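You operate a simulated robot arm through the tools that you are given. There is no shell and no other tool. Be economical: measure what you need, move in short steps, check, and stop when the job is done.

Carry out the task below with a simulated robot arm. There is one attempt and no reset: what you move stays moved.

JOB
Thin the green cleaner in 250 ml of warm water and pour it into WASH.
Fine: hot lever into the big clear jug first, swing the spout over RINSE, tip in the tall clear cup, put both back.

The check looks at the end state, three seconds after you hand in, the way a careful person would. Anything else that was tipped, shoved, dropped, spilled or broken makes it a failure.

ROBOT AND FRAMES
A 6-joint arm with a two-finger parallel gripper, fixed in place. Base frame: the origin is at the foot of the arm, x ahead of it, y to its left, z up. Units: cm, degrees, N and s.
With the tool pointing down near the work surface it reaches from about 10 to 32 cm from the base axis. Its first joint turns from -66.0 to 66.0 degrees. Payload 2.45 kg.
The TCP is the grasp point between the finger pads, 2.4 cm short of the fingertips. In the tool frame z runs along the fingers and y along their closing line. Largest opening 6.8 cm; finger width 1.7, thickness 1; the body of the gripper, 4 by 7 cm, starts 4.1 cm behind the TCP.
Orientation is that of the tool frame in the base frame, as [roll, pitch, yaw] about the fixed x, y, z axes, in that order (R = Rz(yaw) Ry(pitch) Rx(roll)). With the fingers straight down and closing along the base's y, the tool's x points along the base's -x, its y along +y and its z along -z.

CONTROLS
- The arm moves only by the tool nudge_tool. Its argument "plan" is a list of rows, each an object of numbers (a shift or turn left out is 0, a gripper value left out holds the last): "dx", "dy", "dz": the shift along the base's x, y, z in m; "ax", "ay", "az": the turn, a rotation vector about the base's x, y, z in degrees; "grip": the finger opening in m, from 0 to 0.068. In form: [{"dx": .., "dy": .., "dz": .., "ax": .., "ay": .., "az": .., "grip": ..}, ...]. A call has 1 to 10 rows; each row is the pose to reach, as a shift and turn from the pose commanded when the call began. A row lasts 0.2 s, in which the tool goes at most 5 cm and 8.6 degrees; a call with a longer step from one row to the next is refused whole, and so is a gripper value outside its range. A pose out of reach is approached as far as the arm can. The call stops where the force on the tool passes 40 N (or 10 N more than at its start, if that is more) or the arm is blocked; 0.2 s more then pass. The fingers move at their own pace (about 10.8 cm/s each) and stop on an object; they squeeze with about 22 N. The grip force told is the motor's: it shows also when the fingers shut on nothing. Time passes only in rows, and 0.2 s behind the last, so rows that repeat a pose let the fingers close. The reply holds the time, the measured pose of the TCP, the force on the tool along the base axes, the opening and the grip force, in the units named above and with some noise.
- Cameras (640 x 400 px; columns grow to the right, rows downward): "scene" is fixed at [15.72, 41.71, 149.01]; the picture's right is [-0.83, -0.55, 0.00], its down [-0.25, 0.37, -0.90] and it looks along [0.50, -0.75, -0.44] (base axes); focal length 214 px, centre (320, 200). "wrist" rides on the gripper at [8.4, 1.1, -7.5] in the tool frame; the picture's right is [-0.13, 0.99, 0.00], its down [-0.60, -0.08, -0.79] and it looks along [-0.79, -0.10, 0.61] (tool axes); focal length 251 px, centre (320, 200). There is no depth. A picture from a camera that has moved, and an enlarged one, comes with that camera's place and axes in the base frame and with its lens. The place of the scene camera against the robot may be out by one fixed shift of up to 2.5 cm in any direction.
- get_image(camera): a new picture of that camera. The clock stands still meanwhile.
- zoom(camera, box): a new picture of the part [left, top, right, bottom] of that camera's present view, enlarged. The clock stands still meanwhile.
- hand_in(): hands the job in; it is judged then, once.

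Work in short steps. Places have to be worked out from the pictures, the camera data and where the tool is seen: move nearer, look again, correct. Check each grasp and each placing, and mend what went wrong. You have 120 turns and 76 pictures in all, those below and enlarged ones among them. Open the gripper and draw the arm clear of the work before you hand the job in, unless the task says otherwise; then end with one line.

The tools are called by a JSON object that holds its "op" and its "data". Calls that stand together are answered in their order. nudge_tool: Moves the arm, as the interface text tells. Its arguments: {"type":"object","properties":{"plan":{"type":"array","items":{"type":"object","properties":{"dx":{"type":"number"},"dy":{"type":"number"},"dz":{"type":"number"},"ax":{"type":"number"},"ay":{"type":"number"},"az":{"type":"number"},"grip":{"type":"number"}}}}},"required":["plan"]} The other tools are called the same way: get_image (camera) takes a picture; zoom (camera, box) takes an enlarged picture of a part of a camera's view; hand_in () hands the job in.

At the start:

```text
clock: 0.0
eef_pos: [43.52, -1.98, 147.18]
ee_rot: [-180.0, 0.1, -180.0]
ft_force: [0.0, 0.4, 0.8]
finger_gap: 6.81
finger_force: 0.0
```

scene: 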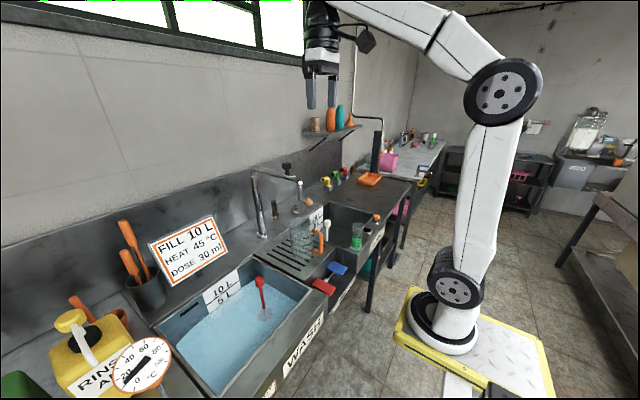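
wrist: 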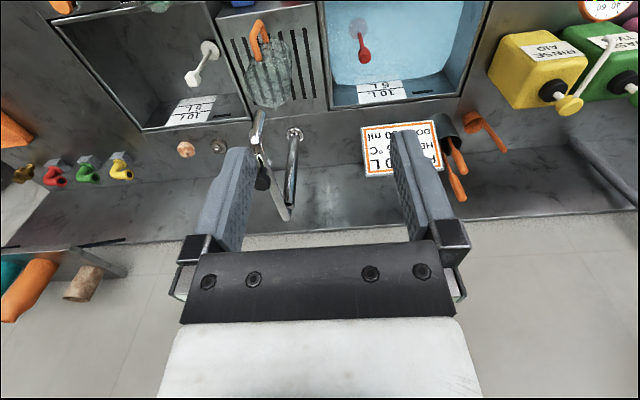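

I'll start by looking closely at the sink area from the scene camera and the wrist view.

{"op": "zoom", "data": {"camera": "scene", "box": [220, 140, 420, 300]}}

{"op": "zoom", "data": {"camera": "wrist", "box": [0, 0, 340, 220]}}

{"op": "zoom", "data": {"camera": "scene", "box": [260, 180, 340, 260]}}

```text
2.50 times, centred on (320, 220) of scene
camera zoom: at [15.72, 41.71, 149.01], right [-0.83, -0.55, 0.0], down [-0.25, 0.37, -0.9], along [0.5, -0.75, -0.44], focal length 536 px, centre (320, 150)
```

zoom: 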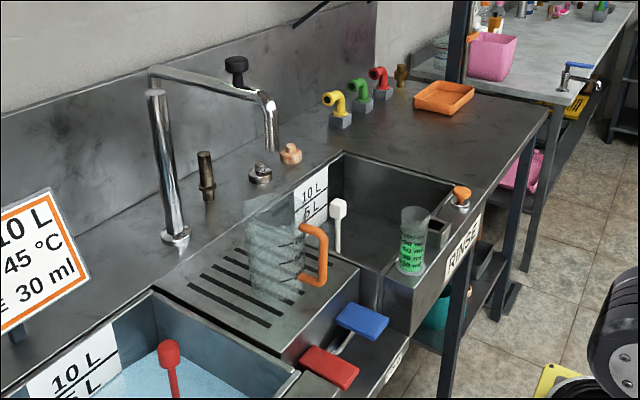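

```text
1.82 times, centred on (170, 110) of wrist
camera zoom: at [35.02, -0.83, 154.77], right [0.13, 0.99, 0.0], down [0.6, -0.08, 0.79], along [0.79, -0.1, -0.61], focal length 457 px, centre (593, 364)
```

zoom: 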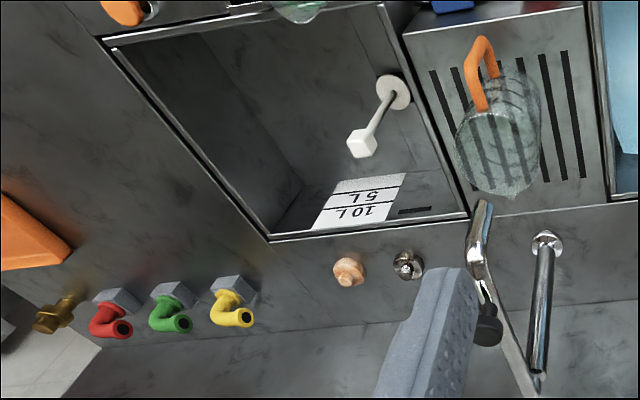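

```text
5.00 times, centred on (300, 220) of scene
camera zoom: at [15.72, 41.71, 149.01], right [-0.83, -0.55, 0.0], down [-0.25, 0.37, -0.9], along [0.5, -0.75, -0.44], focal length 1072 px, centre (420, 100)
```

zoom: 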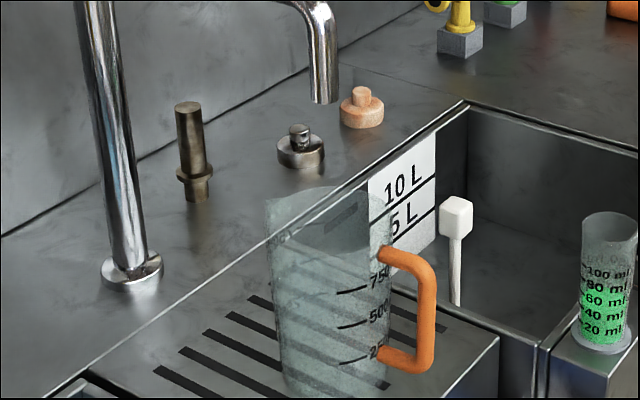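

The counter seems to be near z≈76, with the cup, jug and levers ahead and to the −y side. I'll look closer at the levers and the front edge, then move the wrist camera for stereo.

{"op": "zoom", "data": {"camera": "scene", "box": [290, 240, 390, 305]}}

{"op": "nudge_tool", "data": {"plan": [{"dx": -0.03, "dy": -0.03, "az": -4}, {"dx": -0.05, "dy": -0.06, "az": -8}, {"dx": -0.07, "dy": -0.09, "az": -12}, {"dx": -0.08, "dy": -0.12, "az": -16}, {"dx": -0.08, "dy": -0.15, "az": -20}, {"dx": -0.08, "dy": -0.15, "az": -20}]}}

{"op": "get_image", "data": {"camera": "wrist"}}

```text
6.15 times, centred on (340, 272) of scene
camera zoom: at [15.72, 41.71, 149.01], right [-0.83, -0.55, 0.0], down [-0.25, 0.37, -0.9], along [0.5, -0.75, -0.44], focal length 1320 px, centre (197, -246)
```

zoom: 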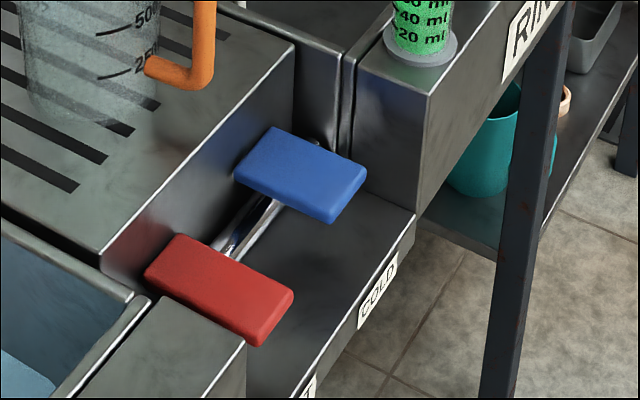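

```text
clock: 1.4
eef_pos: [35.61, -17.09, 147.23]
ee_rot: [-180.0, 0.2, 160.1]
ft_force: [-0.9, -0.6, -0.3]
finger_gap: 6.79
finger_force: 0.0
```

```text
69 pictures are left
camera wrist: at [28.01, -13.05, 154.76], right [0.46, 0.89, 0.0], down [0.54, -0.28, 0.79], along [0.71, -0.36, -0.61], focal length 251 px, centre (320, 200)
```

wrist: 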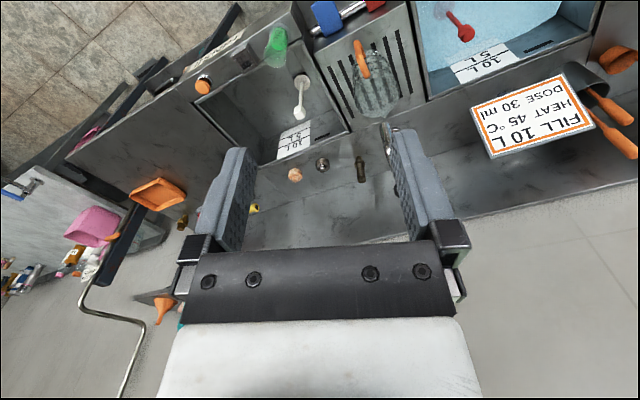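

The wrist view puts the cup near (47,−36). I'll lower the tool for a second view to fix heights.

{"op": "nudge_tool", "data": {"plan": [{"dz": -0.05}, {"dz": -0.1}, {"dz": -0.15}, {"dz": -0.2}, {"dz": -0.25}, {"dz": -0.25}]}}

{"op": "get_image", "data": {"camera": "wrist"}}

{"op": "get_image", "data": {"camera": "scene"}}

```text
clock: 2.8
eef_pos: [35.55, -16.96, 122.15]
ee_rot: [179.9, 0.2, 160.1]
ft_force: [0.0, 0.3, -0.7]
finger_gap: 6.78
finger_force: 0.0
```

```text
68 pictures are left
camera wrist: at [27.93, -12.97, 129.68], right [0.46, 0.89, 0.0], down [0.54, -0.28, 0.79], along [0.71, -0.36, -0.61], focal length 251 px, centre (320, 200)
```

wrist: 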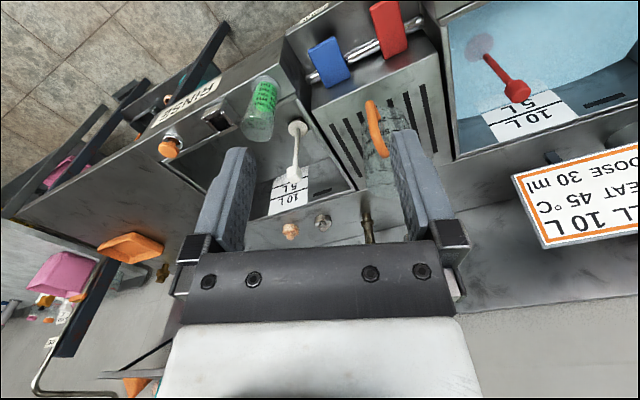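

```text
67 pictures are left
```

scene: 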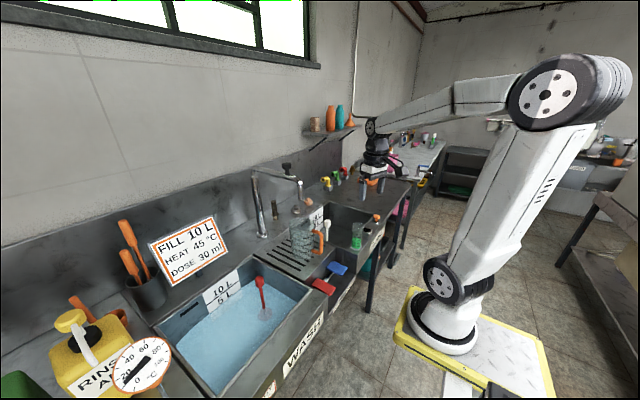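

Triangulation from both cameras gives: cup ≈(45,−34, base 84), jug ≈(64,−16.5, handle toward −x), spout outlet ≈(60.5,−14,114) above the jug, and hot paddle ≈(48,−9.5,80). I'll go above the hot paddle with the fingers shut and look.

{"op": "nudge_tool", "data": {"plan": [{"dx": 0.02, "dy": 0.02, "dz": -0.03, "az": 5, "grip": 0.0}, {"dx": 0.04, "dy": 0.04, "dz": -0.06, "az": 10}, {"dx": 0.06, "dy": 0.06, "dz": -0.09, "az": 15}, {"dx": 0.08, "dy": 0.075, "dz": -0.12, "az": 20}, {"dx": 0.1, "dy": 0.075, "dz": -0.15, "az": 20}, {"dx": 0.105, "dy": 0.075, "dz": -0.19, "az": 20}, {"dx": 0.105, "dy": 0.075, "dz": -0.23, "az": 20}, {"dx": 0.105, "dy": 0.075, "dz": -0.25, "az": 20}, {"dx": 0.105, "dy": 0.075, "dz": -0.25, "az": 20}]}}

{"op": "get_image", "data": {"camera": "wrist"}}

{"op": "zoom", "data": {"camera": "scene", "box": [240, 140, 400, 320]}}

```text
clock: 4.8
eef_pos: [45.92, -9.35, 97.23]
ee_rot: [-180.0, 0.1, -180.0]
ft_force: [-0.2, 0.0, 0.5]
finger_gap: 0.0
finger_force: 21.6
```

```text
66 pictures are left
camera wrist: at [37.47, -8.2, 104.73], right [0.13, 0.99, 0.0], down [0.6, -0.08, 0.79], along [0.79, -0.1, -0.61], focal length 251 px, centre (320, 200)
```

wrist: 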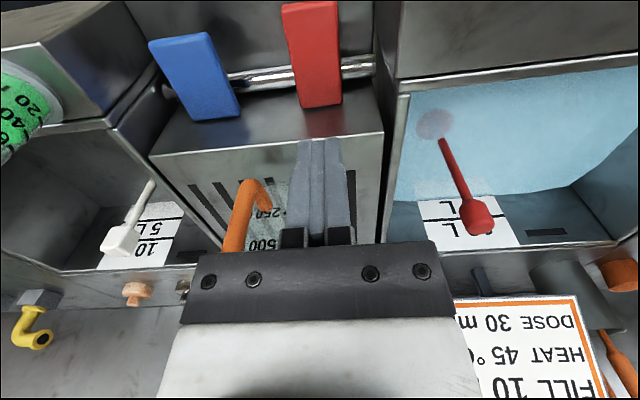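

```text
2.22 times, centred on (320, 230) of scene
camera zoom: at [15.72, 41.71, 149.01], right [-0.83, -0.55, 0.0], down [-0.25, 0.37, -0.9], along [0.5, -0.75, -0.44], focal length 477 px, centre (320, 133)
```

zoom: 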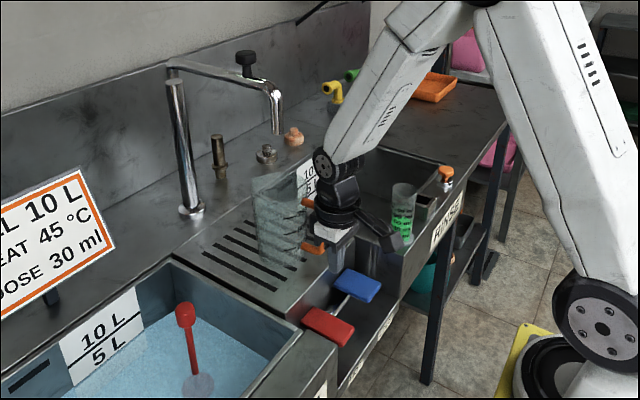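

Reach is fine, and the paddle spans x≈43–51 with its shaft at x≈49. I'll press its front end at x≈45, starting with an approach to just above it.

{"op": "nudge_tool", "data": {"plan": [{"dx": -0.005, "dy": -0.003, "dz": -0.04}, {"dx": -0.01, "dy": -0.003, "dz": -0.08}, {"dx": -0.01, "dy": -0.003, "dz": -0.105}, {"dx": -0.01, "dy": -0.003, "dz": -0.105}]}}

{"op": "zoom", "data": {"camera": "scene", "box": [270, 215, 370, 305]}}

{"op": "get_image", "data": {"camera": "wrist"}}

```text
clock: 5.8
eef_pos: [45.03, -9.88, 86.67]
ee_rot: [-180.0, 0.1, -180.0]
ft_force: [-0.1, 0.5, 0.0]
finger_gap: 0.01
finger_force: 21.8
```

```text
4.44 times, centred on (320, 260) of scene
camera zoom: at [15.72, 41.71, 149.01], right [-0.83, -0.55, 0.0], down [-0.25, 0.37, -0.9], along [0.5, -0.75, -0.44], focal length 953 px, centre (320, -67)
```

zoom: 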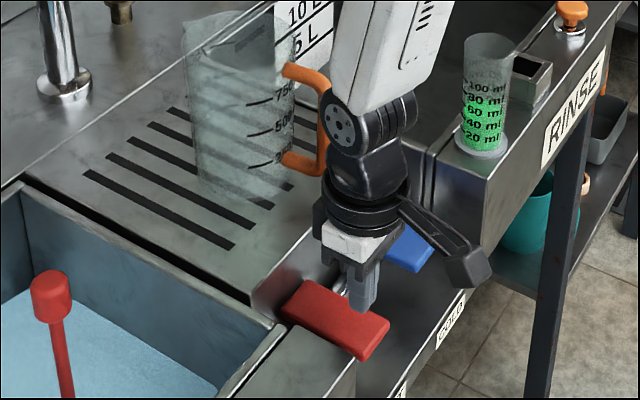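

```text
63 pictures are left
camera wrist: at [36.53, -8.59, 94.24], right [0.13, 0.99, 0.0], down [0.6, -0.08, 0.79], along [0.79, -0.1, -0.61], focal length 251 px, centre (320, 200)
```

wrist: 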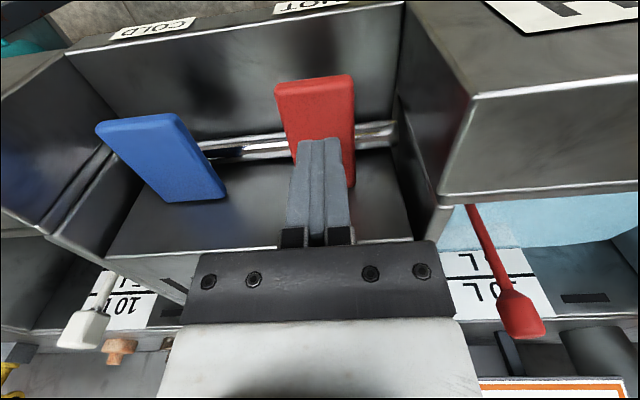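

The tips sit just above the paddle. I'll press down in small steps and watch the force and the jug.

{"op": "nudge_tool", "data": {"plan": [{"dz": -0.01}, {"dz": -0.02}]}}

{"op": "nudge_tool", "data": {"plan": [{"dz": -0.01}]}}

{"op": "zoom", "data": {"camera": "scene", "box": [270, 185, 370, 275]}}

```text
clock: 6.4
eef_pos: [44.95, -9.78, 84.74]
ee_rot: [180.0, 0.1, -180.0]
ft_force: [-0.5, 0.8, -0.9]
finger_gap: 0.0
finger_force: 22.3
```

```text
clock: 6.8
eef_pos: [44.96, -9.83, 83.75]
ee_rot: [-180.0, 0.1, -179.9]
ft_force: [0.4, 0.3, 0.0]
finger_gap: 0.0
finger_force: 21.9
```

```text
4.44 times, centred on (320, 230) of scene
camera zoom: at [15.72, 41.71, 149.01], right [-0.83, -0.55, 0.0], down [-0.25, 0.37, -0.9], along [0.5, -0.75, -0.44], focal length 953 px, centre (320, 67)
```

zoom: 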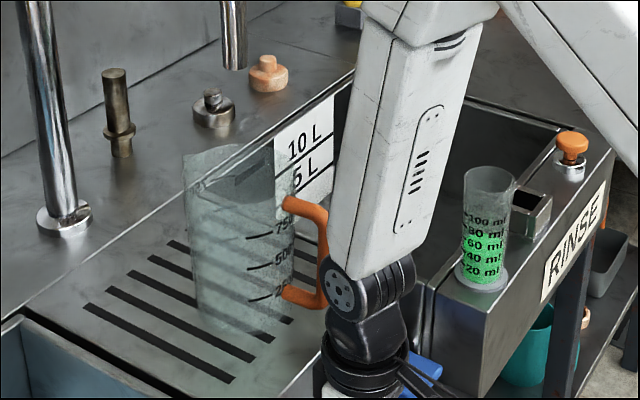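

No contact yet with the tips at z≈81.3, and the outlet agrees with being over the jug. I'll keep pressing in small steps.

{"op": "nudge_tool", "data": {"plan": [{"dz": -0.007}, {"dz": -0.014}]}}

{"op": "get_image", "data": {"camera": "wrist"}}

```text
clock: 7.4
eef_pos: [45.02, -9.75, 82.28]
ee_rot: [179.9, 0.1, -179.9]
ft_force: [-1.7, -0.9, 3.8]
finger_gap: 0.01
finger_force: 21.2
```

```text
61 pictures are left
camera wrist: at [36.48, -8.58, 89.89], right [0.13, 0.99, 0.0], down [0.6, -0.08, 0.79], along [0.79, -0.1, -0.61], focal length 251 px, centre (320, 200)
```

wrist: 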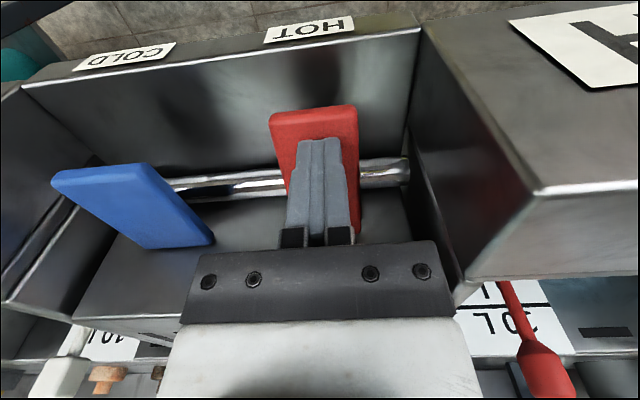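

Contact shows 3.8 N. I'll check the jug before pressing further.

{"op": "zoom", "data": {"camera": "scene", "box": [270, 185, 340, 275]}}

{"op": "nudge_tool", "data": {"plan": [{"dz": -0.005}]}}

{"op": "zoom", "data": {"camera": "scene", "box": [270, 185, 340, 275]}}

```text
4.44 times, centred on (305, 230) of scene
camera zoom: at [15.71, 41.71, 149.01], right [-0.83, -0.55, 0.0], down [-0.25, 0.37, -0.9], along [0.5, -0.75, -0.44], focal length 953 px, centre (387, 67)
```

zoom: 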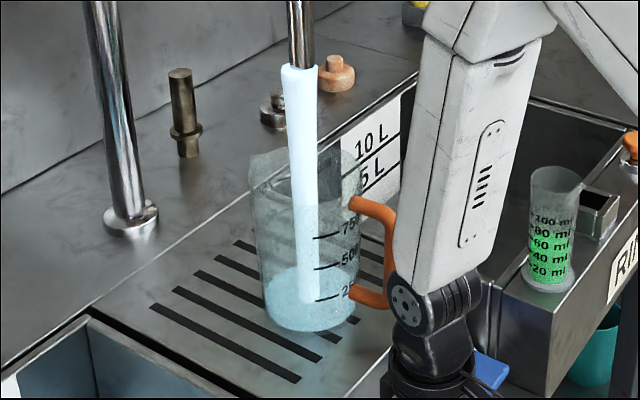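

```text
clock: 7.8
eef_pos: [44.99, -9.67, 81.74]
ee_rot: [180.0, 0.0, -179.9]
ft_force: [-2.2, 1.4, 3.9]
finger_gap: 0.0
finger_force: 22.3
```

```text
4.44 times, centred on (305, 230) of scene
camera zoom: at [15.71, 41.71, 149.01], right [-0.83, -0.55, 0.0], down [-0.25, 0.37, -0.9], along [0.5, -0.75, -0.44], focal length 953 px, centre (387, 67)
```

zoom: 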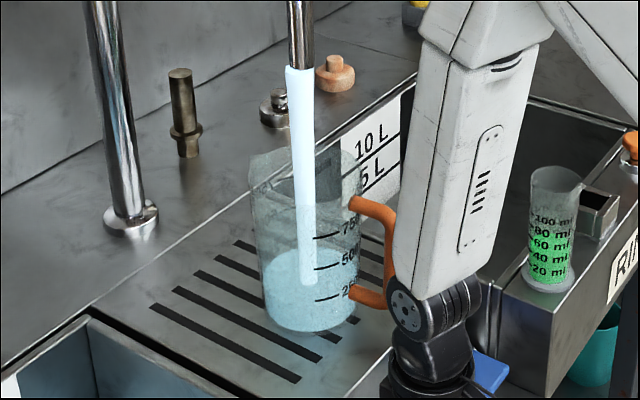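

Water is flowing fast, so I'll release the paddle now.

{"op": "nudge_tool", "data": {"plan": [{"dz": 0.04}, {"dz": 0.06}]}}

{"op": "zoom", "data": {"camera": "scene", "box": [280, 215, 330, 265]}}

```text
clock: 8.4
eef_pos: [44.98, -9.73, 87.75]
ee_rot: [179.9, 0.1, -179.9]
ft_force: [-0.6, -0.2, 0.0]
finger_gap: 0.0
finger_force: 21.6
```

```text
8.00 times, centred on (305, 240) of scene
camera zoom: at [15.72, 41.71, 149.01], right [-0.83, -0.55, 0.0], down [-0.25, 0.37, -0.9], along [0.5, -0.75, -0.44], focal length 1716 px, centre (440, -120)
```

zoom: 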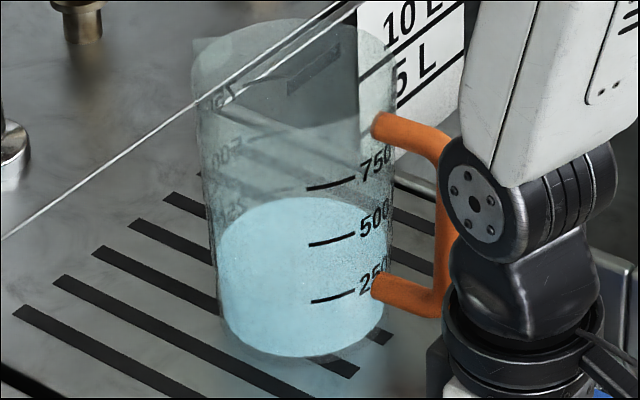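

Flow has stopped and the level looks close to the 250 mark. I'll check in finer detail.

{"op": "zoom", "data": {"camera": "scene", "box": [287, 235, 317, 262]}}

```text
14.81 times, centred on (302, 248) of scene
camera zoom: at [15.72, 41.71, 149.01], right [-0.83, -0.55, 0.0], down [-0.25, 0.37, -0.9], along [0.5, -0.75, -0.44], focal length 3177 px, centre (587, -518)
```

zoom: 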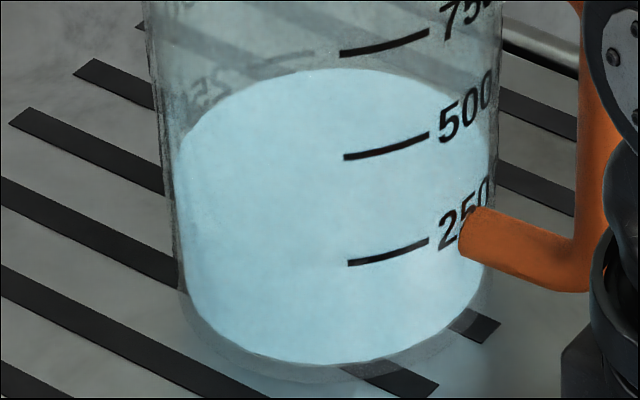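

From ellipse geometry I estimate ≈220 ml, with some doubt. I'll get a level side view of the jug with the wrist camera (yaw −30°, tilt ~38°).

{"op": "nudge_tool", "data": {"plan": [{"dx": 0.0, "dy": 0.01, "dz": 0.04, "ax": -1.6, "ay": -6.1, "az": -4.8}, {"dx": 0.01, "dy": 0.02, "dz": 0.07, "ax": -3.3, "ay": -12.2, "az": -9.6}, {"dx": 0.02, "dy": 0.03, "dz": 0.08, "ax": -4.9, "ay": -18.3, "az": -14.4}, {"dx": 0.03, "dy": 0.04, "dz": 0.08, "ax": -6.5, "ay": -24.5, "az": -19.3}, {"dx": 0.04, "dy": 0.045, "dz": 0.07, "ax": -8.2, "ay": -30.6, "az": -24.1}, {"dx": 0.05, "dy": 0.045, "dz": 0.055, "ax": -9.8, "ay": -36.7, "az": -28.9}, {"dx": 0.05, "dy": 0.045, "dz": 0.045, "ax": -9.8, "ay": -36.7, "az": -28.9}]}}

{"op": "get_image", "data": {"camera": "wrist"}}

```text
clock: 10.0
eef_pos: [49.86, -5.42, 92.27]
ee_rot: [-170.4, 36.5, 164.6]
ft_force: [1.3, 1.8, 0.7]
finger_gap: 0.01
finger_force: 22.6
out of reach, approached as far as the arm can: row 3, 4, 5
```

```text
56 pictures are left
camera wrist: at [39.72, -0.22, 93.15], right [0.45, 0.89, -0.06], down [0.03, 0.05, 1.0], along [0.89, -0.46, 0.0], focal length 251 px, centre (320, 200)
```

wrist: 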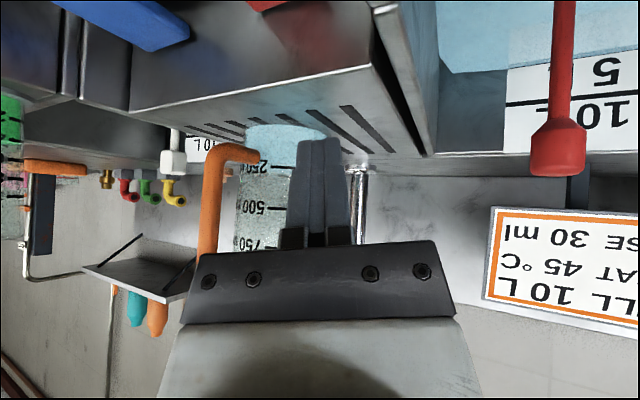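

Good side view; zooming in on the level.

{"op": "zoom", "data": {"camera": "wrist", "box": [230, 115, 310, 190]}}

```text
5.33 times, centred on (270, 152) of wrist
camera zoom: at [39.72, -0.22, 93.15], right [0.45, 0.89, -0.06], down [0.03, 0.05, 1.0], along [0.89, -0.46, 0.0], focal length 1341 px, centre (587, 453)
```

zoom: 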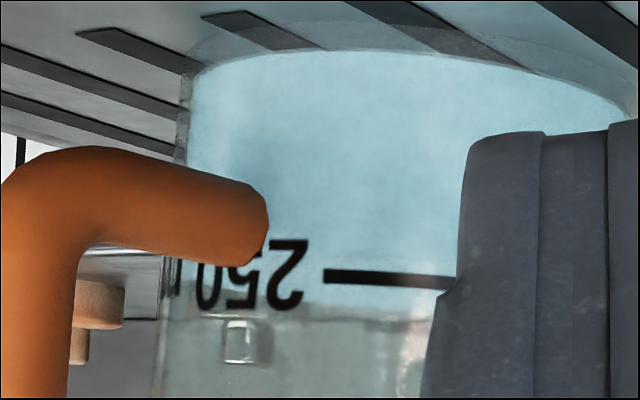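

The side view also gives ≈220 ml (surface ~0.45 cm under the mark), so I'll add a very short pulse. First I go back above the paddle.

{"op": "nudge_tool", "data": {"plan": [{"dx": 0.0, "dy": 0.0, "dz": 0.02, "ax": 1.6, "ay": 6.1, "az": 4.8}, {"dx": -0.01, "dy": 0.0, "dz": 0.03, "ax": 3.3, "ay": 12.2, "az": 9.6}, {"dx": -0.02, "dy": -0.01, "dz": 0.03, "ax": 4.9, "ay": 18.3, "az": 14.4}, {"dx": -0.03, "dy": -0.02, "dz": 0.03, "ax": 6.5, "ay": 24.5, "az": 19.3}, {"dx": -0.04, "dy": -0.03, "dz": 0.01, "ax": 8.2, "ay": 30.6, "az": 24.1}, {"dx": -0.05, "dy": -0.045, "dz": -0.02, "ax": 9.8, "ay": 36.7, "az": 28.9}, {"dx": -0.05, "dy": -0.045, "dz": -0.06, "ax": 9.8, "ay": 36.7, "az": 28.9}, {"dx": -0.05, "dy": -0.045, "dz": -0.085, "ax": 9.8, "ay": 36.7, "az": 28.9}, {"dx": -0.05, "dy": -0.045, "dz": -0.085, "ax": 9.8, "ay": 36.7, "az": 28.9}]}}

```text
clock: 12.0
eef_pos: [45.07, -9.87, 83.73]
ee_rot: [179.9, 0.2, -179.9]
ft_force: [1.0, 0.7, 0.8]
finger_gap: 0.03
finger_force: 22.0
out of reach, approached as far as the arm can: row 3, 4, 5
```

The tool is 0.7–1 cm above contact. I'll pulse down to about 82.9 and straight back up, then check.

{"op": "nudge_tool", "data": {"plan": [{"dz": -0.009}, {"dz": 0.01}]}}

{"op": "zoom", "data": {"camera": "scene", "box": [287, 235, 317, 262]}}

```text
clock: 12.6
eef_pos: [45.16, -9.8, 84.87]
ee_rot: [-180.0, 0.1, -179.9]
ft_force: [0.4, -0.4, -1.0]
finger_gap: 0.01
finger_force: 22.5
```

```text
14.81 times, centred on (302, 248) of scene
camera zoom: at [15.72, 41.71, 149.01], right [-0.83, -0.55, 0.0], down [-0.25, 0.37, -0.9], along [0.5, -0.75, -0.44], focal length 3177 px, centre (587, -518)
```

zoom: 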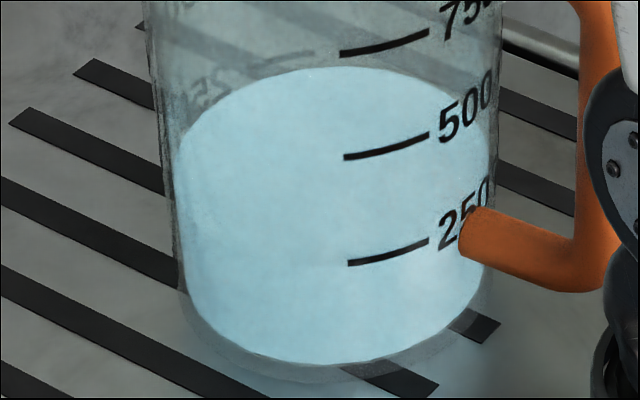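

Barely any change. I'll pulse slightly deeper, to about 82.5.

{"op": "nudge_tool", "data": {"plan": [{"dz": -0.01}, {"dz": -0.024}, {"dz": 0.005}]}}

{"op": "zoom", "data": {"camera": "scene", "box": [287, 235, 317, 262]}}

```text
clock: 13.4
eef_pos: [44.95, -9.89, 85.15]
ee_rot: [179.9, 0.1, -179.9]
ft_force: [-0.8, -0.1, -0.1]
finger_gap: 0.0
finger_force: 22.4
```

```text
14.81 times, centred on (302, 248) of scene
camera zoom: at [15.72, 41.71, 149.01], right [-0.83, -0.55, 0.0], down [-0.25, 0.37, -0.9], along [0.5, -0.75, -0.44], focal length 3177 px, centre (587, -518)
```

zoom: 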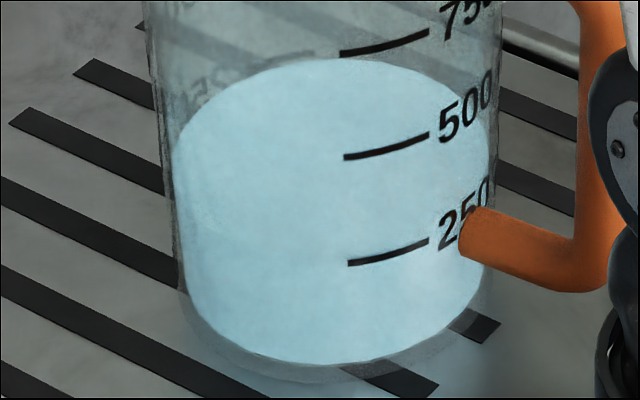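

The level is now about 243 ml, close enough to the mark. Next is the spout: I'll rise to view it and locate its end.

{"op": "nudge_tool", "data": {"plan": [{"dz": 0.05}, {"dz": 0.1}, {"dz": 0.15}, {"dz": 0.19, "dy": 0.02}, {"dz": 0.23, "dy": 0.04}, {"dz": 0.27, "dy": 0.06}, {"dz": 0.31, "dy": 0.08}, {"dz": 0.35, "dy": 0.08}, {"dz": 0.39, "dy": 0.08}, {"dz": 0.39, "dy": 0.08}]}}

{"op": "get_image", "data": {"camera": "wrist"}}

{"op": "zoom", "data": {"camera": "scene", "box": [220, 140, 380, 260]}}

```text
clock: 15.6
eef_pos: [45.13, -1.94, 124.29]
ee_rot: [-180.0, 0.1, -179.9]
ft_force: [0.0, 0.2, -0.8]
finger_gap: 0.0
finger_force: 22.7
```

```text
52 pictures are left
camera wrist: at [36.63, -0.68, 131.89], right [0.13, 0.99, 0.0], down [0.6, -0.08, 0.79], along [0.79, -0.1, -0.61], focal length 251 px, centre (320, 200)
```

wrist: 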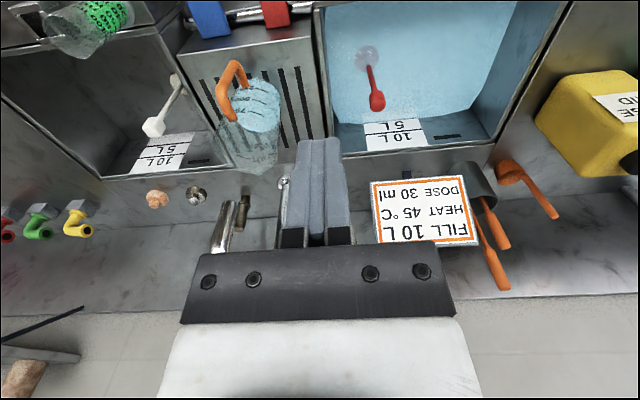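

```text
3.33 times, centred on (300, 200) of scene
camera zoom: at [15.72, 41.71, 149.01], right [-0.83, -0.55, 0.0], down [-0.25, 0.37, -0.9], along [0.5, -0.75, -0.44], focal length 715 px, centre (387, 200)
```

zoom: 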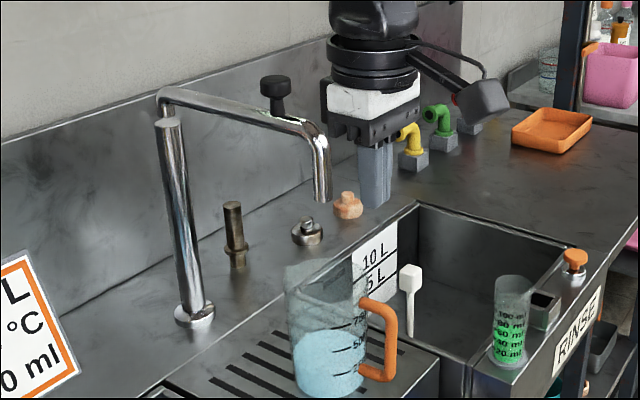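

The outlet end triangulates to (62.7,−16.3,111), with the horizontal tube near z≈120. I'll bring the closed fingers to its +y side at about (64,−8,119.5).

{"op": "nudge_tool", "data": {"plan": [{"dx": 0.04, "dy": -0.02}, {"dx": 0.08, "dy": -0.03}, {"dx": 0.12, "dy": -0.045, "dz": -0.02}, {"dx": 0.16, "dy": -0.055, "dz": -0.04}, {"dx": 0.19, "dy": -0.06, "dz": -0.048}, {"dx": 0.19, "dy": -0.06, "dz": -0.048}]}}

{"op": "get_image", "data": {"camera": "wrist"}}

{"op": "zoom", "data": {"camera": "scene", "box": [240, 140, 360, 220]}}

```text
clock: 17.0
eef_pos: [64.14, -7.68, 119.44]
ee_rot: [-180.0, 0.1, -179.9]
ft_force: [0.0, -0.4, -0.2]
finger_gap: 0.0
finger_force: 22.0
```

```text
50 pictures are left
camera wrist: at [55.65, -6.54, 127.0], right [0.13, 0.99, 0.0], down [0.6, -0.08, 0.79], along [0.79, -0.1, -0.61], focal length 251 px, centre (320, 200)
```

wrist: 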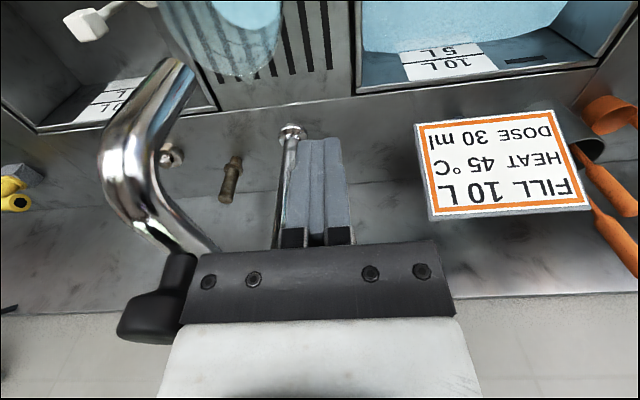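

```text
5.00 times, centred on (300, 180) of scene
camera zoom: at [15.72, 41.71, 149.01], right [-0.83, -0.55, 0.0], down [-0.25, 0.37, -0.9], along [0.5, -0.75, -0.44], focal length 1072 px, centre (420, 300)
```

zoom: 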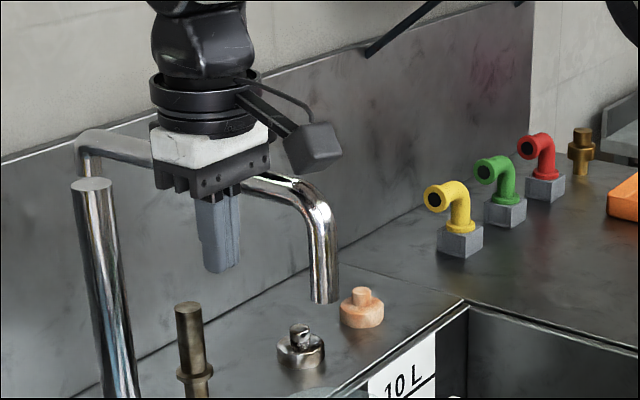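

The fingers are beside the tube at the right height. I'll push toward −y along the arc about the post.

{"op": "nudge_tool", "data": {"plan": [{"dy": -0.03}, {"dy": -0.055}, {"dy": -0.075}, {"dx": 0.002, "dy": -0.1}, {"dx": 0.004, "dy": -0.125}, {"dx": 0.006, "dy": -0.15}, {"dx": 0.01, "dy": -0.17}, {"dx": 0.01, "dy": -0.17}]}}

{"op": "zoom", "data": {"camera": "scene", "box": [240, 140, 400, 260]}}

```text
clock: 18.8
eef_pos: [65.12, -24.83, 119.38]
ee_rot: [180.0, 0.2, 180.0]
ft_force: [0.7, 0.1, 0.6]
finger_gap: 0.0
finger_force: 21.7
```

```text
3.33 times, centred on (320, 200) of scene
camera zoom: at [15.72, 41.71, 149.01], right [-0.83, -0.55, 0.0], down [-0.25, 0.37, -0.9], along [0.5, -0.75, -0.44], focal length 715 px, centre (320, 200)
```

zoom: 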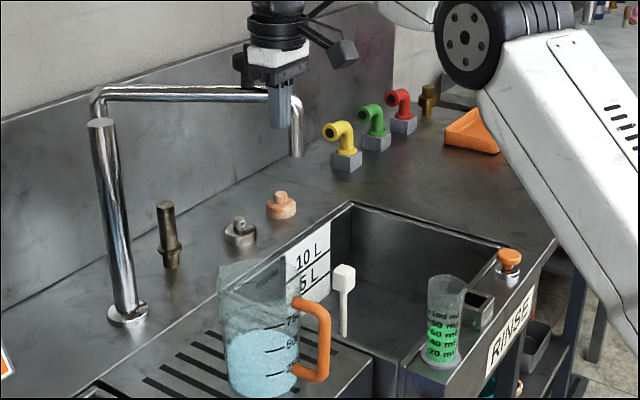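

The spout moved with it. I'll continue the arc to about 50°.

{"op": "nudge_tool", "data": {"plan": [{"dx": 0.01, "dy": -0.025}, {"dx": 0.025, "dy": -0.05}, {"dx": 0.04, "dy": -0.075}, {"dx": 0.055, "dy": -0.09}, {"dx": 0.07, "dy": -0.105}, {"dx": 0.07, "dy": -0.105}]}}

{"op": "zoom", "data": {"camera": "scene", "box": [240, 140, 400, 260]}}

{"op": "get_image", "data": {"camera": "wrist"}}

```text
clock: 20.2
eef_pos: [66.11, -30.92, 117.98]
ee_rot: [180.0, 0.1, -179.8]
ft_force: [0.2, -0.1, -0.2]
finger_gap: 0.03
finger_force: 22.4
out of reach, approached as far as the arm can: row 2, 3, 4, 5, 6
```

```text
3.33 times, centred on (320, 200) of scene
camera zoom: at [15.72, 41.71, 149.01], right [-0.83, -0.55, 0.0], down [-0.25, 0.37, -0.9], along [0.5, -0.75, -0.44], focal length 715 px, centre (320, 200)
```

zoom: 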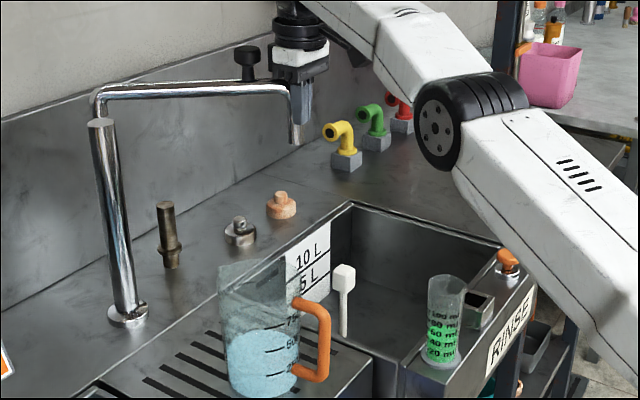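

```text
46 pictures are left
camera wrist: at [57.66, -29.76, 125.52], right [0.13, 0.99, 0.0], down [0.6, -0.08, 0.79], along [0.79, -0.1, -0.61], focal length 251 px, centre (320, 200)
```

wrist: 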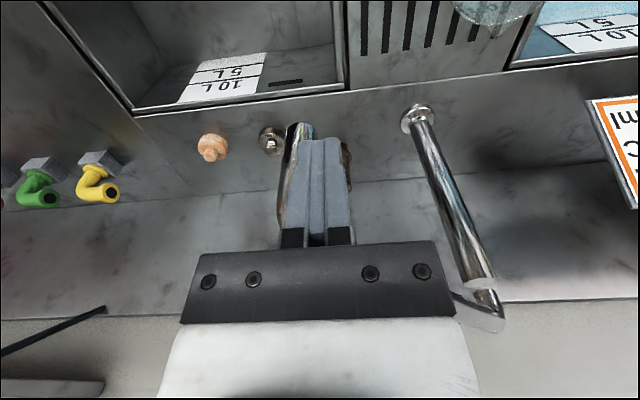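

The outlet is about (68,−32.5), already ~4 cm inside the RINSE basin. For margin I'll push a bit further by tilting the fingers outward to extend the reach.

{"op": "nudge_tool", "data": {"plan": [{"dx": -0.04, "dy": 0.02, "ax": -3, "ay": -7, "az": 0}, {"dx": -0.025, "dy": 0.012, "ax": -6, "ay": -14}, {"dx": -0.015, "dy": 0.008, "ax": -9, "ay": -21}, {"dx": -0.01, "dy": 0.0, "ax": -12, "ay": -27}, {"dx": -0.01, "dy": 0.0, "ax": -12, "ay": -27}]}}

{"op": "zoom", "data": {"camera": "scene", "box": [240, 140, 400, 260]}}

```text
clock: 21.4
eef_pos: [65.17, -30.88, 117.97]
ee_rot: [-167.0, 26.9, -176.7]
ft_force: [0.4, 1.0, 0.3]
finger_gap: 0.0
finger_force: 21.4
```

```text
3.33 times, centred on (320, 200) of scene
camera zoom: at [15.72, 41.71, 149.01], right [-0.83, -0.55, 0.0], down [-0.25, 0.37, -0.9], along [0.5, -0.75, -0.44], focal length 715 px, centre (320, 200)
```

zoom: 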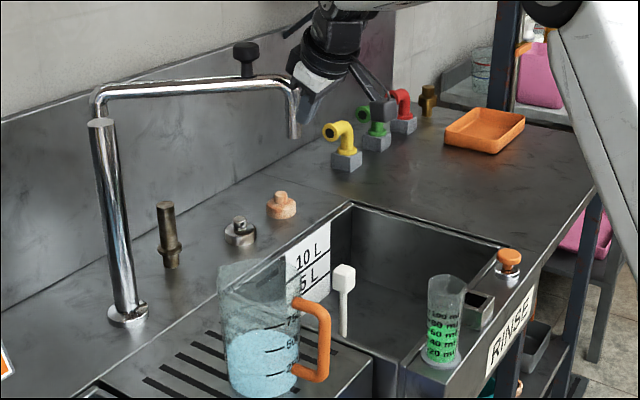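

The tilted pose is reached and the spout hasn't moved. I'll push on toward θ≈50°.

{"op": "nudge_tool", "data": {"plan": [{"dx": 0.008, "dy": 0.012}, {"dx": 0.02, "dy": 0.0}, {"dx": 0.032, "dy": -0.015}, {"dx": 0.044, "dy": -0.03}, {"dx": 0.055, "dy": -0.045}, {"dx": 0.055, "dy": -0.045}]}}

{"op": "zoom", "data": {"camera": "scene", "box": [240, 140, 400, 260]}}

```text
clock: 22.8
eef_pos: [70.61, -35.38, 117.91]
ee_rot: [-167.1, 26.8, -176.7]
ft_force: [-0.2, 1.0, 0.2]
finger_gap: 0.0
finger_force: 21.6
```

```text
3.33 times, centred on (320, 200) of scene
camera zoom: at [15.72, 41.71, 149.01], right [-0.83, -0.55, 0.0], down [-0.25, 0.37, -0.9], along [0.5, -0.75, -0.44], focal length 715 px, centre (320, 200)
```

zoom: 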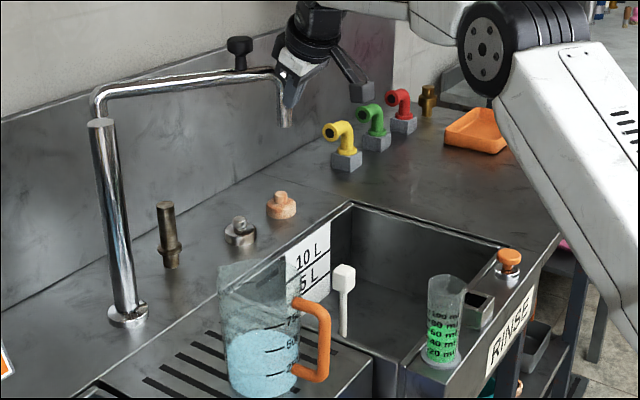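

The outlet is now well over RINSE, at about (73,−38). I'll back off the spout and withdraw toward the cup's front side.

{"op": "nudge_tool", "data": {"plan": [{"dx": -0.04, "dy": 0.01}, {"dx": -0.085, "dy": 0.02}, {"dx": -0.13, "dy": 0.03}, {"dx": -0.175, "dy": 0.04}, {"dx": -0.22, "dy": 0.05, "dz": -0.02}, {"dx": -0.26, "dy": 0.06, "dz": -0.04}, {"dx": -0.3, "dy": 0.07, "dz": -0.06, "grip": 0.068}, {"dx": -0.34, "dy": 0.08, "dz": -0.08}, {"dx": -0.36, "dy": 0.09, "dz": -0.1}, {"dx": -0.36, "dy": 0.09, "dz": -0.1}]}}

{"op": "get_image", "data": {"camera": "wrist"}}

```text
refused: row 5 steps farther than a row can; nothing moved
```

```text
43 pictures are left
camera wrist: at [59.7, -33.19, 120.45], right [0.16, 0.98, -0.14], down [0.18, 0.11, 0.98], along [0.97, -0.18, -0.15], focal length 251 px, centre (320, 200)
```

wrist: 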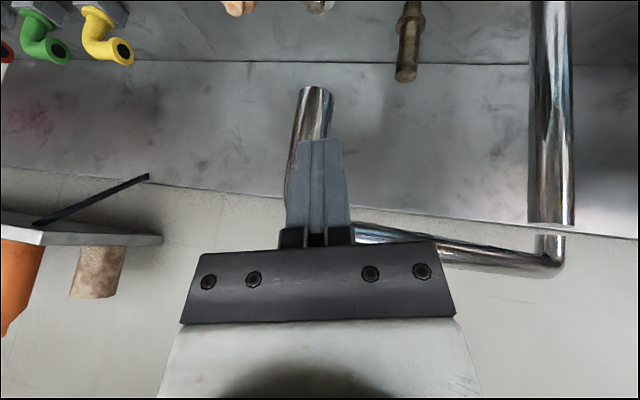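

A row was too long; I'll retry with smaller steps.

{"op": "nudge_tool", "data": {"plan": [{"dx": -0.04, "dy": 0.01}, {"dx": -0.08, "dy": 0.02}, {"dx": -0.12, "dy": 0.03}, {"dx": -0.16, "dy": 0.035}, {"dx": -0.2, "dy": 0.04, "dz": -0.02}, {"dx": -0.24, "dy": 0.045, "dz": -0.04}, {"dx": -0.275, "dy": 0.05, "dz": -0.06, "grip": 0.068}, {"dx": -0.31, "dy": 0.055, "dz": -0.08}, {"dx": -0.34, "dy": 0.06, "dz": -0.1}, {"dx": -0.34, "dy": 0.06, "dz": -0.1}]}}

{"op": "get_image", "data": {"camera": "wrist"}}

```text
clock: 25.0
eef_pos: [36.63, -29.45, 107.78]
ee_rot: [-167.0, 27.0, -176.8]
ft_force: [0.1, 0.3, 0.9]
finger_gap: 6.81
finger_force: 0.1
```

```text
42 pictures are left
camera wrist: at [25.65, -27.14, 110.38], right [0.16, 0.98, -0.14], down [0.18, 0.11, 0.98], along [0.97, -0.18, -0.15], focal length 251 px, centre (320, 200)
```

wrist: 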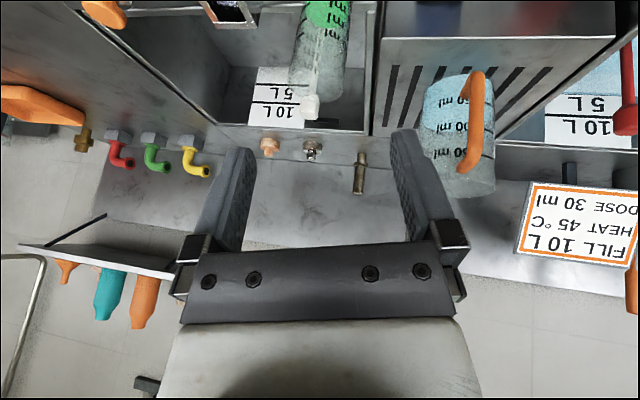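

The cup is about (45.5,−33, rim 97) and ~5 cm wide. I'll turn the tool to near-horizontal (75° tilt, heading −24°) in front of it.

{"op": "nudge_tool", "data": {"plan": [{"dx": -0.01, "ax": 0, "ay": -8, "az": -2.5}, {"dx": -0.02, "ay": -16, "az": -5}, {"dx": -0.02, "ay": -24, "az": -7.5}, {"dx": -0.02, "ay": -32, "az": -10}, {"dx": -0.02, "ay": -40, "az": -12.5}, {"dx": -0.02, "ax": -0.4, "ay": -48.8, "az": -15.1, "dz": -0.02}, {"dx": -0.02, "ax": -0.4, "ay": -48.8, "az": -15.1, "dz": -0.04}, {"dx": -0.02, "ax": -0.4, "ay": -48.8, "az": -15.1, "dz": -0.04}]}}

{"op": "get_image", "data": {"camera": "wrist"}}

{"op": "get_image", "data": {"camera": "scene"}}

```text
refused: row 6 steps farther than a row can; nothing moved
```

```text
41 pictures are left
camera wrist: at [25.65, -27.14, 110.38], right [0.16, 0.98, -0.14], down [0.18, 0.11, 0.98], along [0.97, -0.18, -0.15], focal length 251 px, centre (320, 200)
```

wrist: 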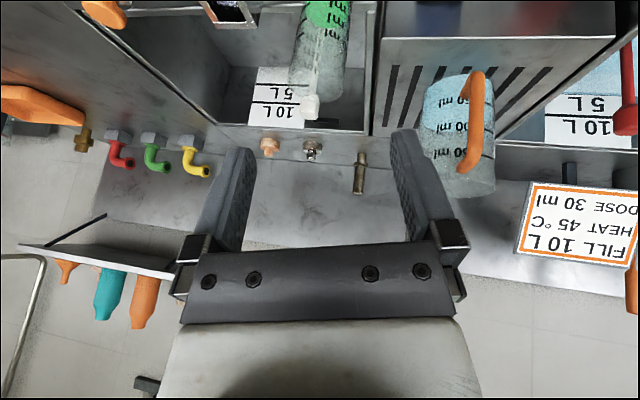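

```text
40 pictures are left
```

scene: 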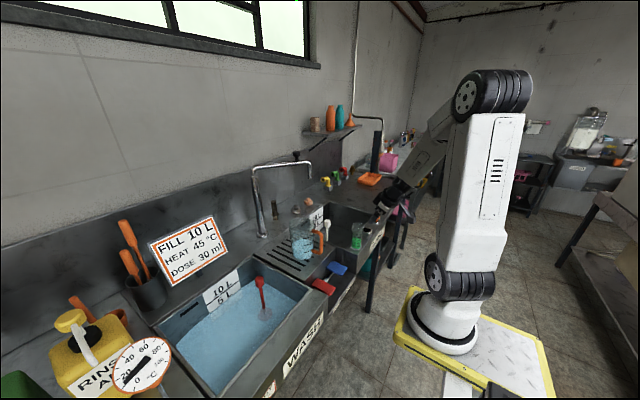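

One turn step was too large; I'll repeat with smaller ones.

{"op": "nudge_tool", "data": {"plan": [{"dx": -0.01, "ay": -8, "az": -2.5}, {"dx": -0.02, "ay": -16, "az": -5}, {"dx": -0.02, "ay": -24, "az": -7.5}, {"dx": -0.02, "ay": -32, "az": -10}, {"dx": -0.02, "ay": -40, "az": -12.5}, {"dx": -0.02, "ax": -0.4, "ay": -47, "az": -14.5, "dz": -0.02}, {"dx": -0.02, "ax": -0.4, "ay": -48.8, "az": -15.1, "dz": -0.04}, {"dx": -0.02, "ax": -0.4, "ay": -48.8, "az": -15.1, "dz": -0.04}]}}

```text
clock: 26.8
eef_pos: [37.78, -29.16, 105.77]
ee_rot: [179.1, 74.9, 155.4]
ft_force: [-0.5, -0.5, 0.8]
finger_gap: 6.79
finger_force: 0.0
out of reach, approached as far as the arm can: row 2, 3, 4, 5, 6, 7, 8
```

The orientation is reached, but the arm is at its inner limit. I'll move over the cup at z≈104, check alignment, then lower the open fingers around it.

{"op": "nudge_tool", "data": {"plan": [{"dx": 0.03, "dy": -0.013}, {"dx": 0.05, "dy": -0.025, "dz": -0.01}, {"dx": 0.055, "dy": -0.03, "dz": -0.02}, {"dx": 0.055, "dy": -0.03, "dz": -0.02}]}}

{"op": "get_image", "data": {"camera": "wrist"}}

{"op": "zoom", "data": {"camera": "scene", "box": [315, 190, 415, 270]}}

```text
clock: 27.8
eef_pos: [43.13, -32.2, 103.78]
ee_rot: [-179.9, 75.1, 156.2]
ft_force: [0.9, -0.2, -1.0]
finger_gap: 6.8
finger_force: 0.1
```

```text
39 pictures are left
camera wrist: at [34.9, -27.27, 97.68], right [0.43, 0.89, 0.12], down [-0.59, 0.18, 0.79], along [0.68, -0.41, 0.6], focal length 251 px, centre (320, 200)
```

wrist: 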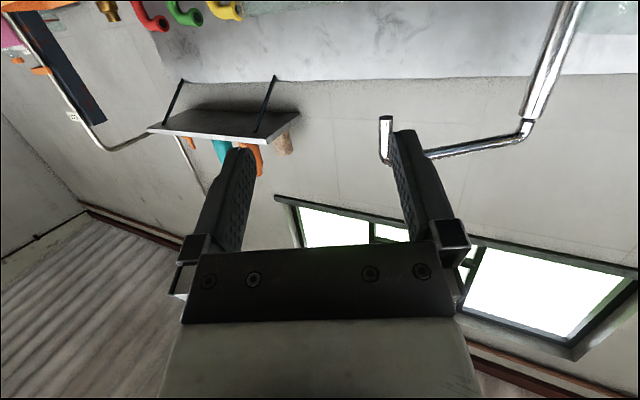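

```text
5.00 times, centred on (365, 230) of scene
camera zoom: at [15.72, 41.71, 149.01], right [-0.83, -0.55, 0.0], down [-0.25, 0.37, -0.9], along [0.5, -0.75, -0.44], focal length 1072 px, centre (95, 50)
```

zoom: 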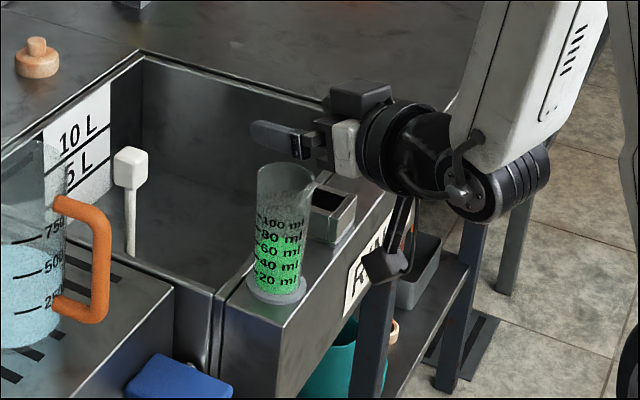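

Calibrating the scene ray with the tool and combining the views puts the cup at (45.4,−32.3), base ≈86.5, rim ≈98. I'll centre over it, come just above the rim and verify.

{"op": "nudge_tool", "data": {"plan": [{"dx": 0.022, "dy": -0.001, "dz": 0.0}, {"dx": 0.022, "dy": -0.001, "dz": -0.025}, {"dx": 0.022, "dy": -0.001, "dz": -0.025}]}}

{"op": "zoom", "data": {"camera": "scene", "box": [335, 205, 395, 255]}}

{"op": "get_image", "data": {"camera": "wrist"}}

```text
clock: 28.6
eef_pos: [45.48, -32.79, 101.75]
ee_rot: [178.4, 74.9, 154.7]
ft_force: [-0.5, -1.0, 0.0]
finger_gap: 6.81
finger_force: 0.0
out of reach, approached as far as the arm can: row 2, 3
```

```text
8.00 times, centred on (365, 230) of scene
camera zoom: at [15.72, 41.71, 149.01], right [-0.83, -0.55, 0.0], down [-0.25, 0.37, -0.9], along [0.5, -0.75, -0.44], focal length 1716 px, centre (-40, -40)
```

zoom: 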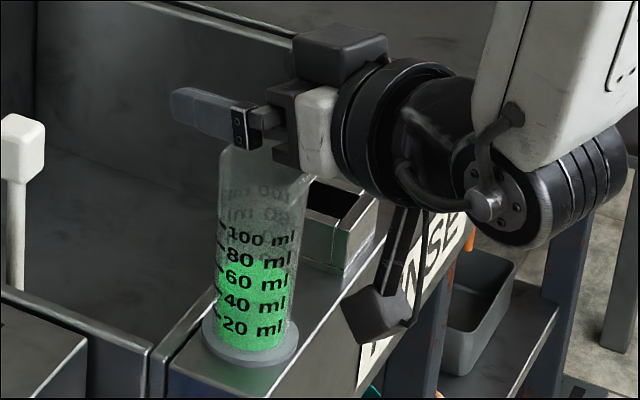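

```text
36 pictures are left
camera wrist: at [37.23, -27.86, 95.73], right [0.43, 0.89, 0.13], down [-0.59, 0.17, 0.79], along [0.68, -0.42, 0.6], focal length 251 px, centre (320, 200)
```

wrist: 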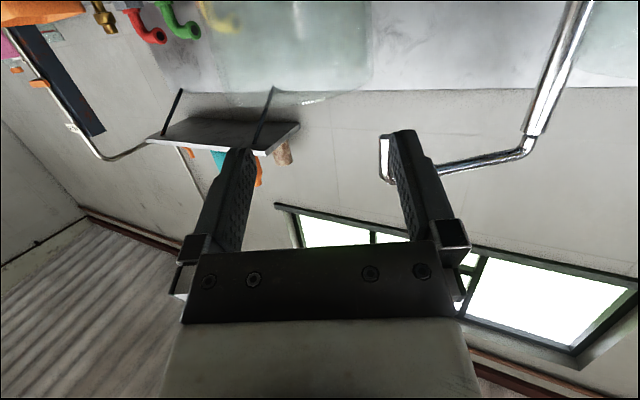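

The wrist view shows the cup rim ~0.5 cm to the −y side of centre, giving the cup at ≈(46.1,−33.6). A 75° tilt can't go lower, so I'll ease to a 55° tilt and recentre above the rim.

{"op": "nudge_tool", "data": {"plan": [{"dx": 0.001, "dy": -0.003, "dz": 0.003, "ax": 3, "ay": 7}, {"dx": 0.002, "dy": -0.0065, "dz": 0.003, "ax": 6, "ay": 14}, {"dx": 0.002, "dy": -0.0065, "dz": 0.003, "ax": 8.1, "ay": 18.3}, {"dx": 0.002, "dy": -0.0065, "dz": 0.003, "ax": 8.1, "ay": 18.3}]}}

{"op": "get_image", "data": {"camera": "wrist"}}

```text
clock: 29.6
eef_pos: [45.68, -33.37, 102.07]
ee_rot: [-179.9, 55.0, 156.2]
ft_force: [0.2, 0.1, -0.3]
finger_gap: 6.78
finger_force: 0.1
```

```text
35 pictures are left
camera wrist: at [36.0, -27.9, 99.64], right [0.47, 0.88, 0.1], down [-0.31, 0.05, 0.95], along [0.83, -0.48, 0.3], focal length 251 px, centre (320, 200)
```

wrist: 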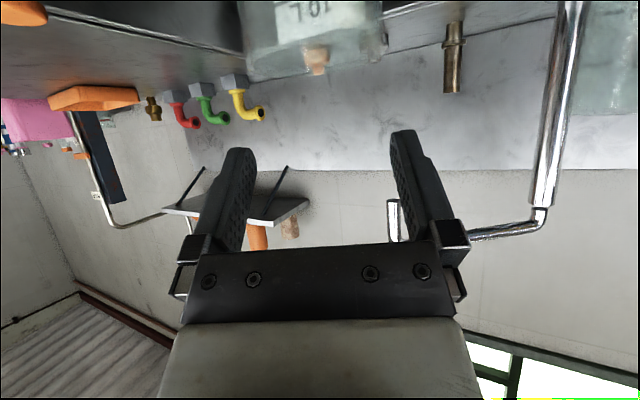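

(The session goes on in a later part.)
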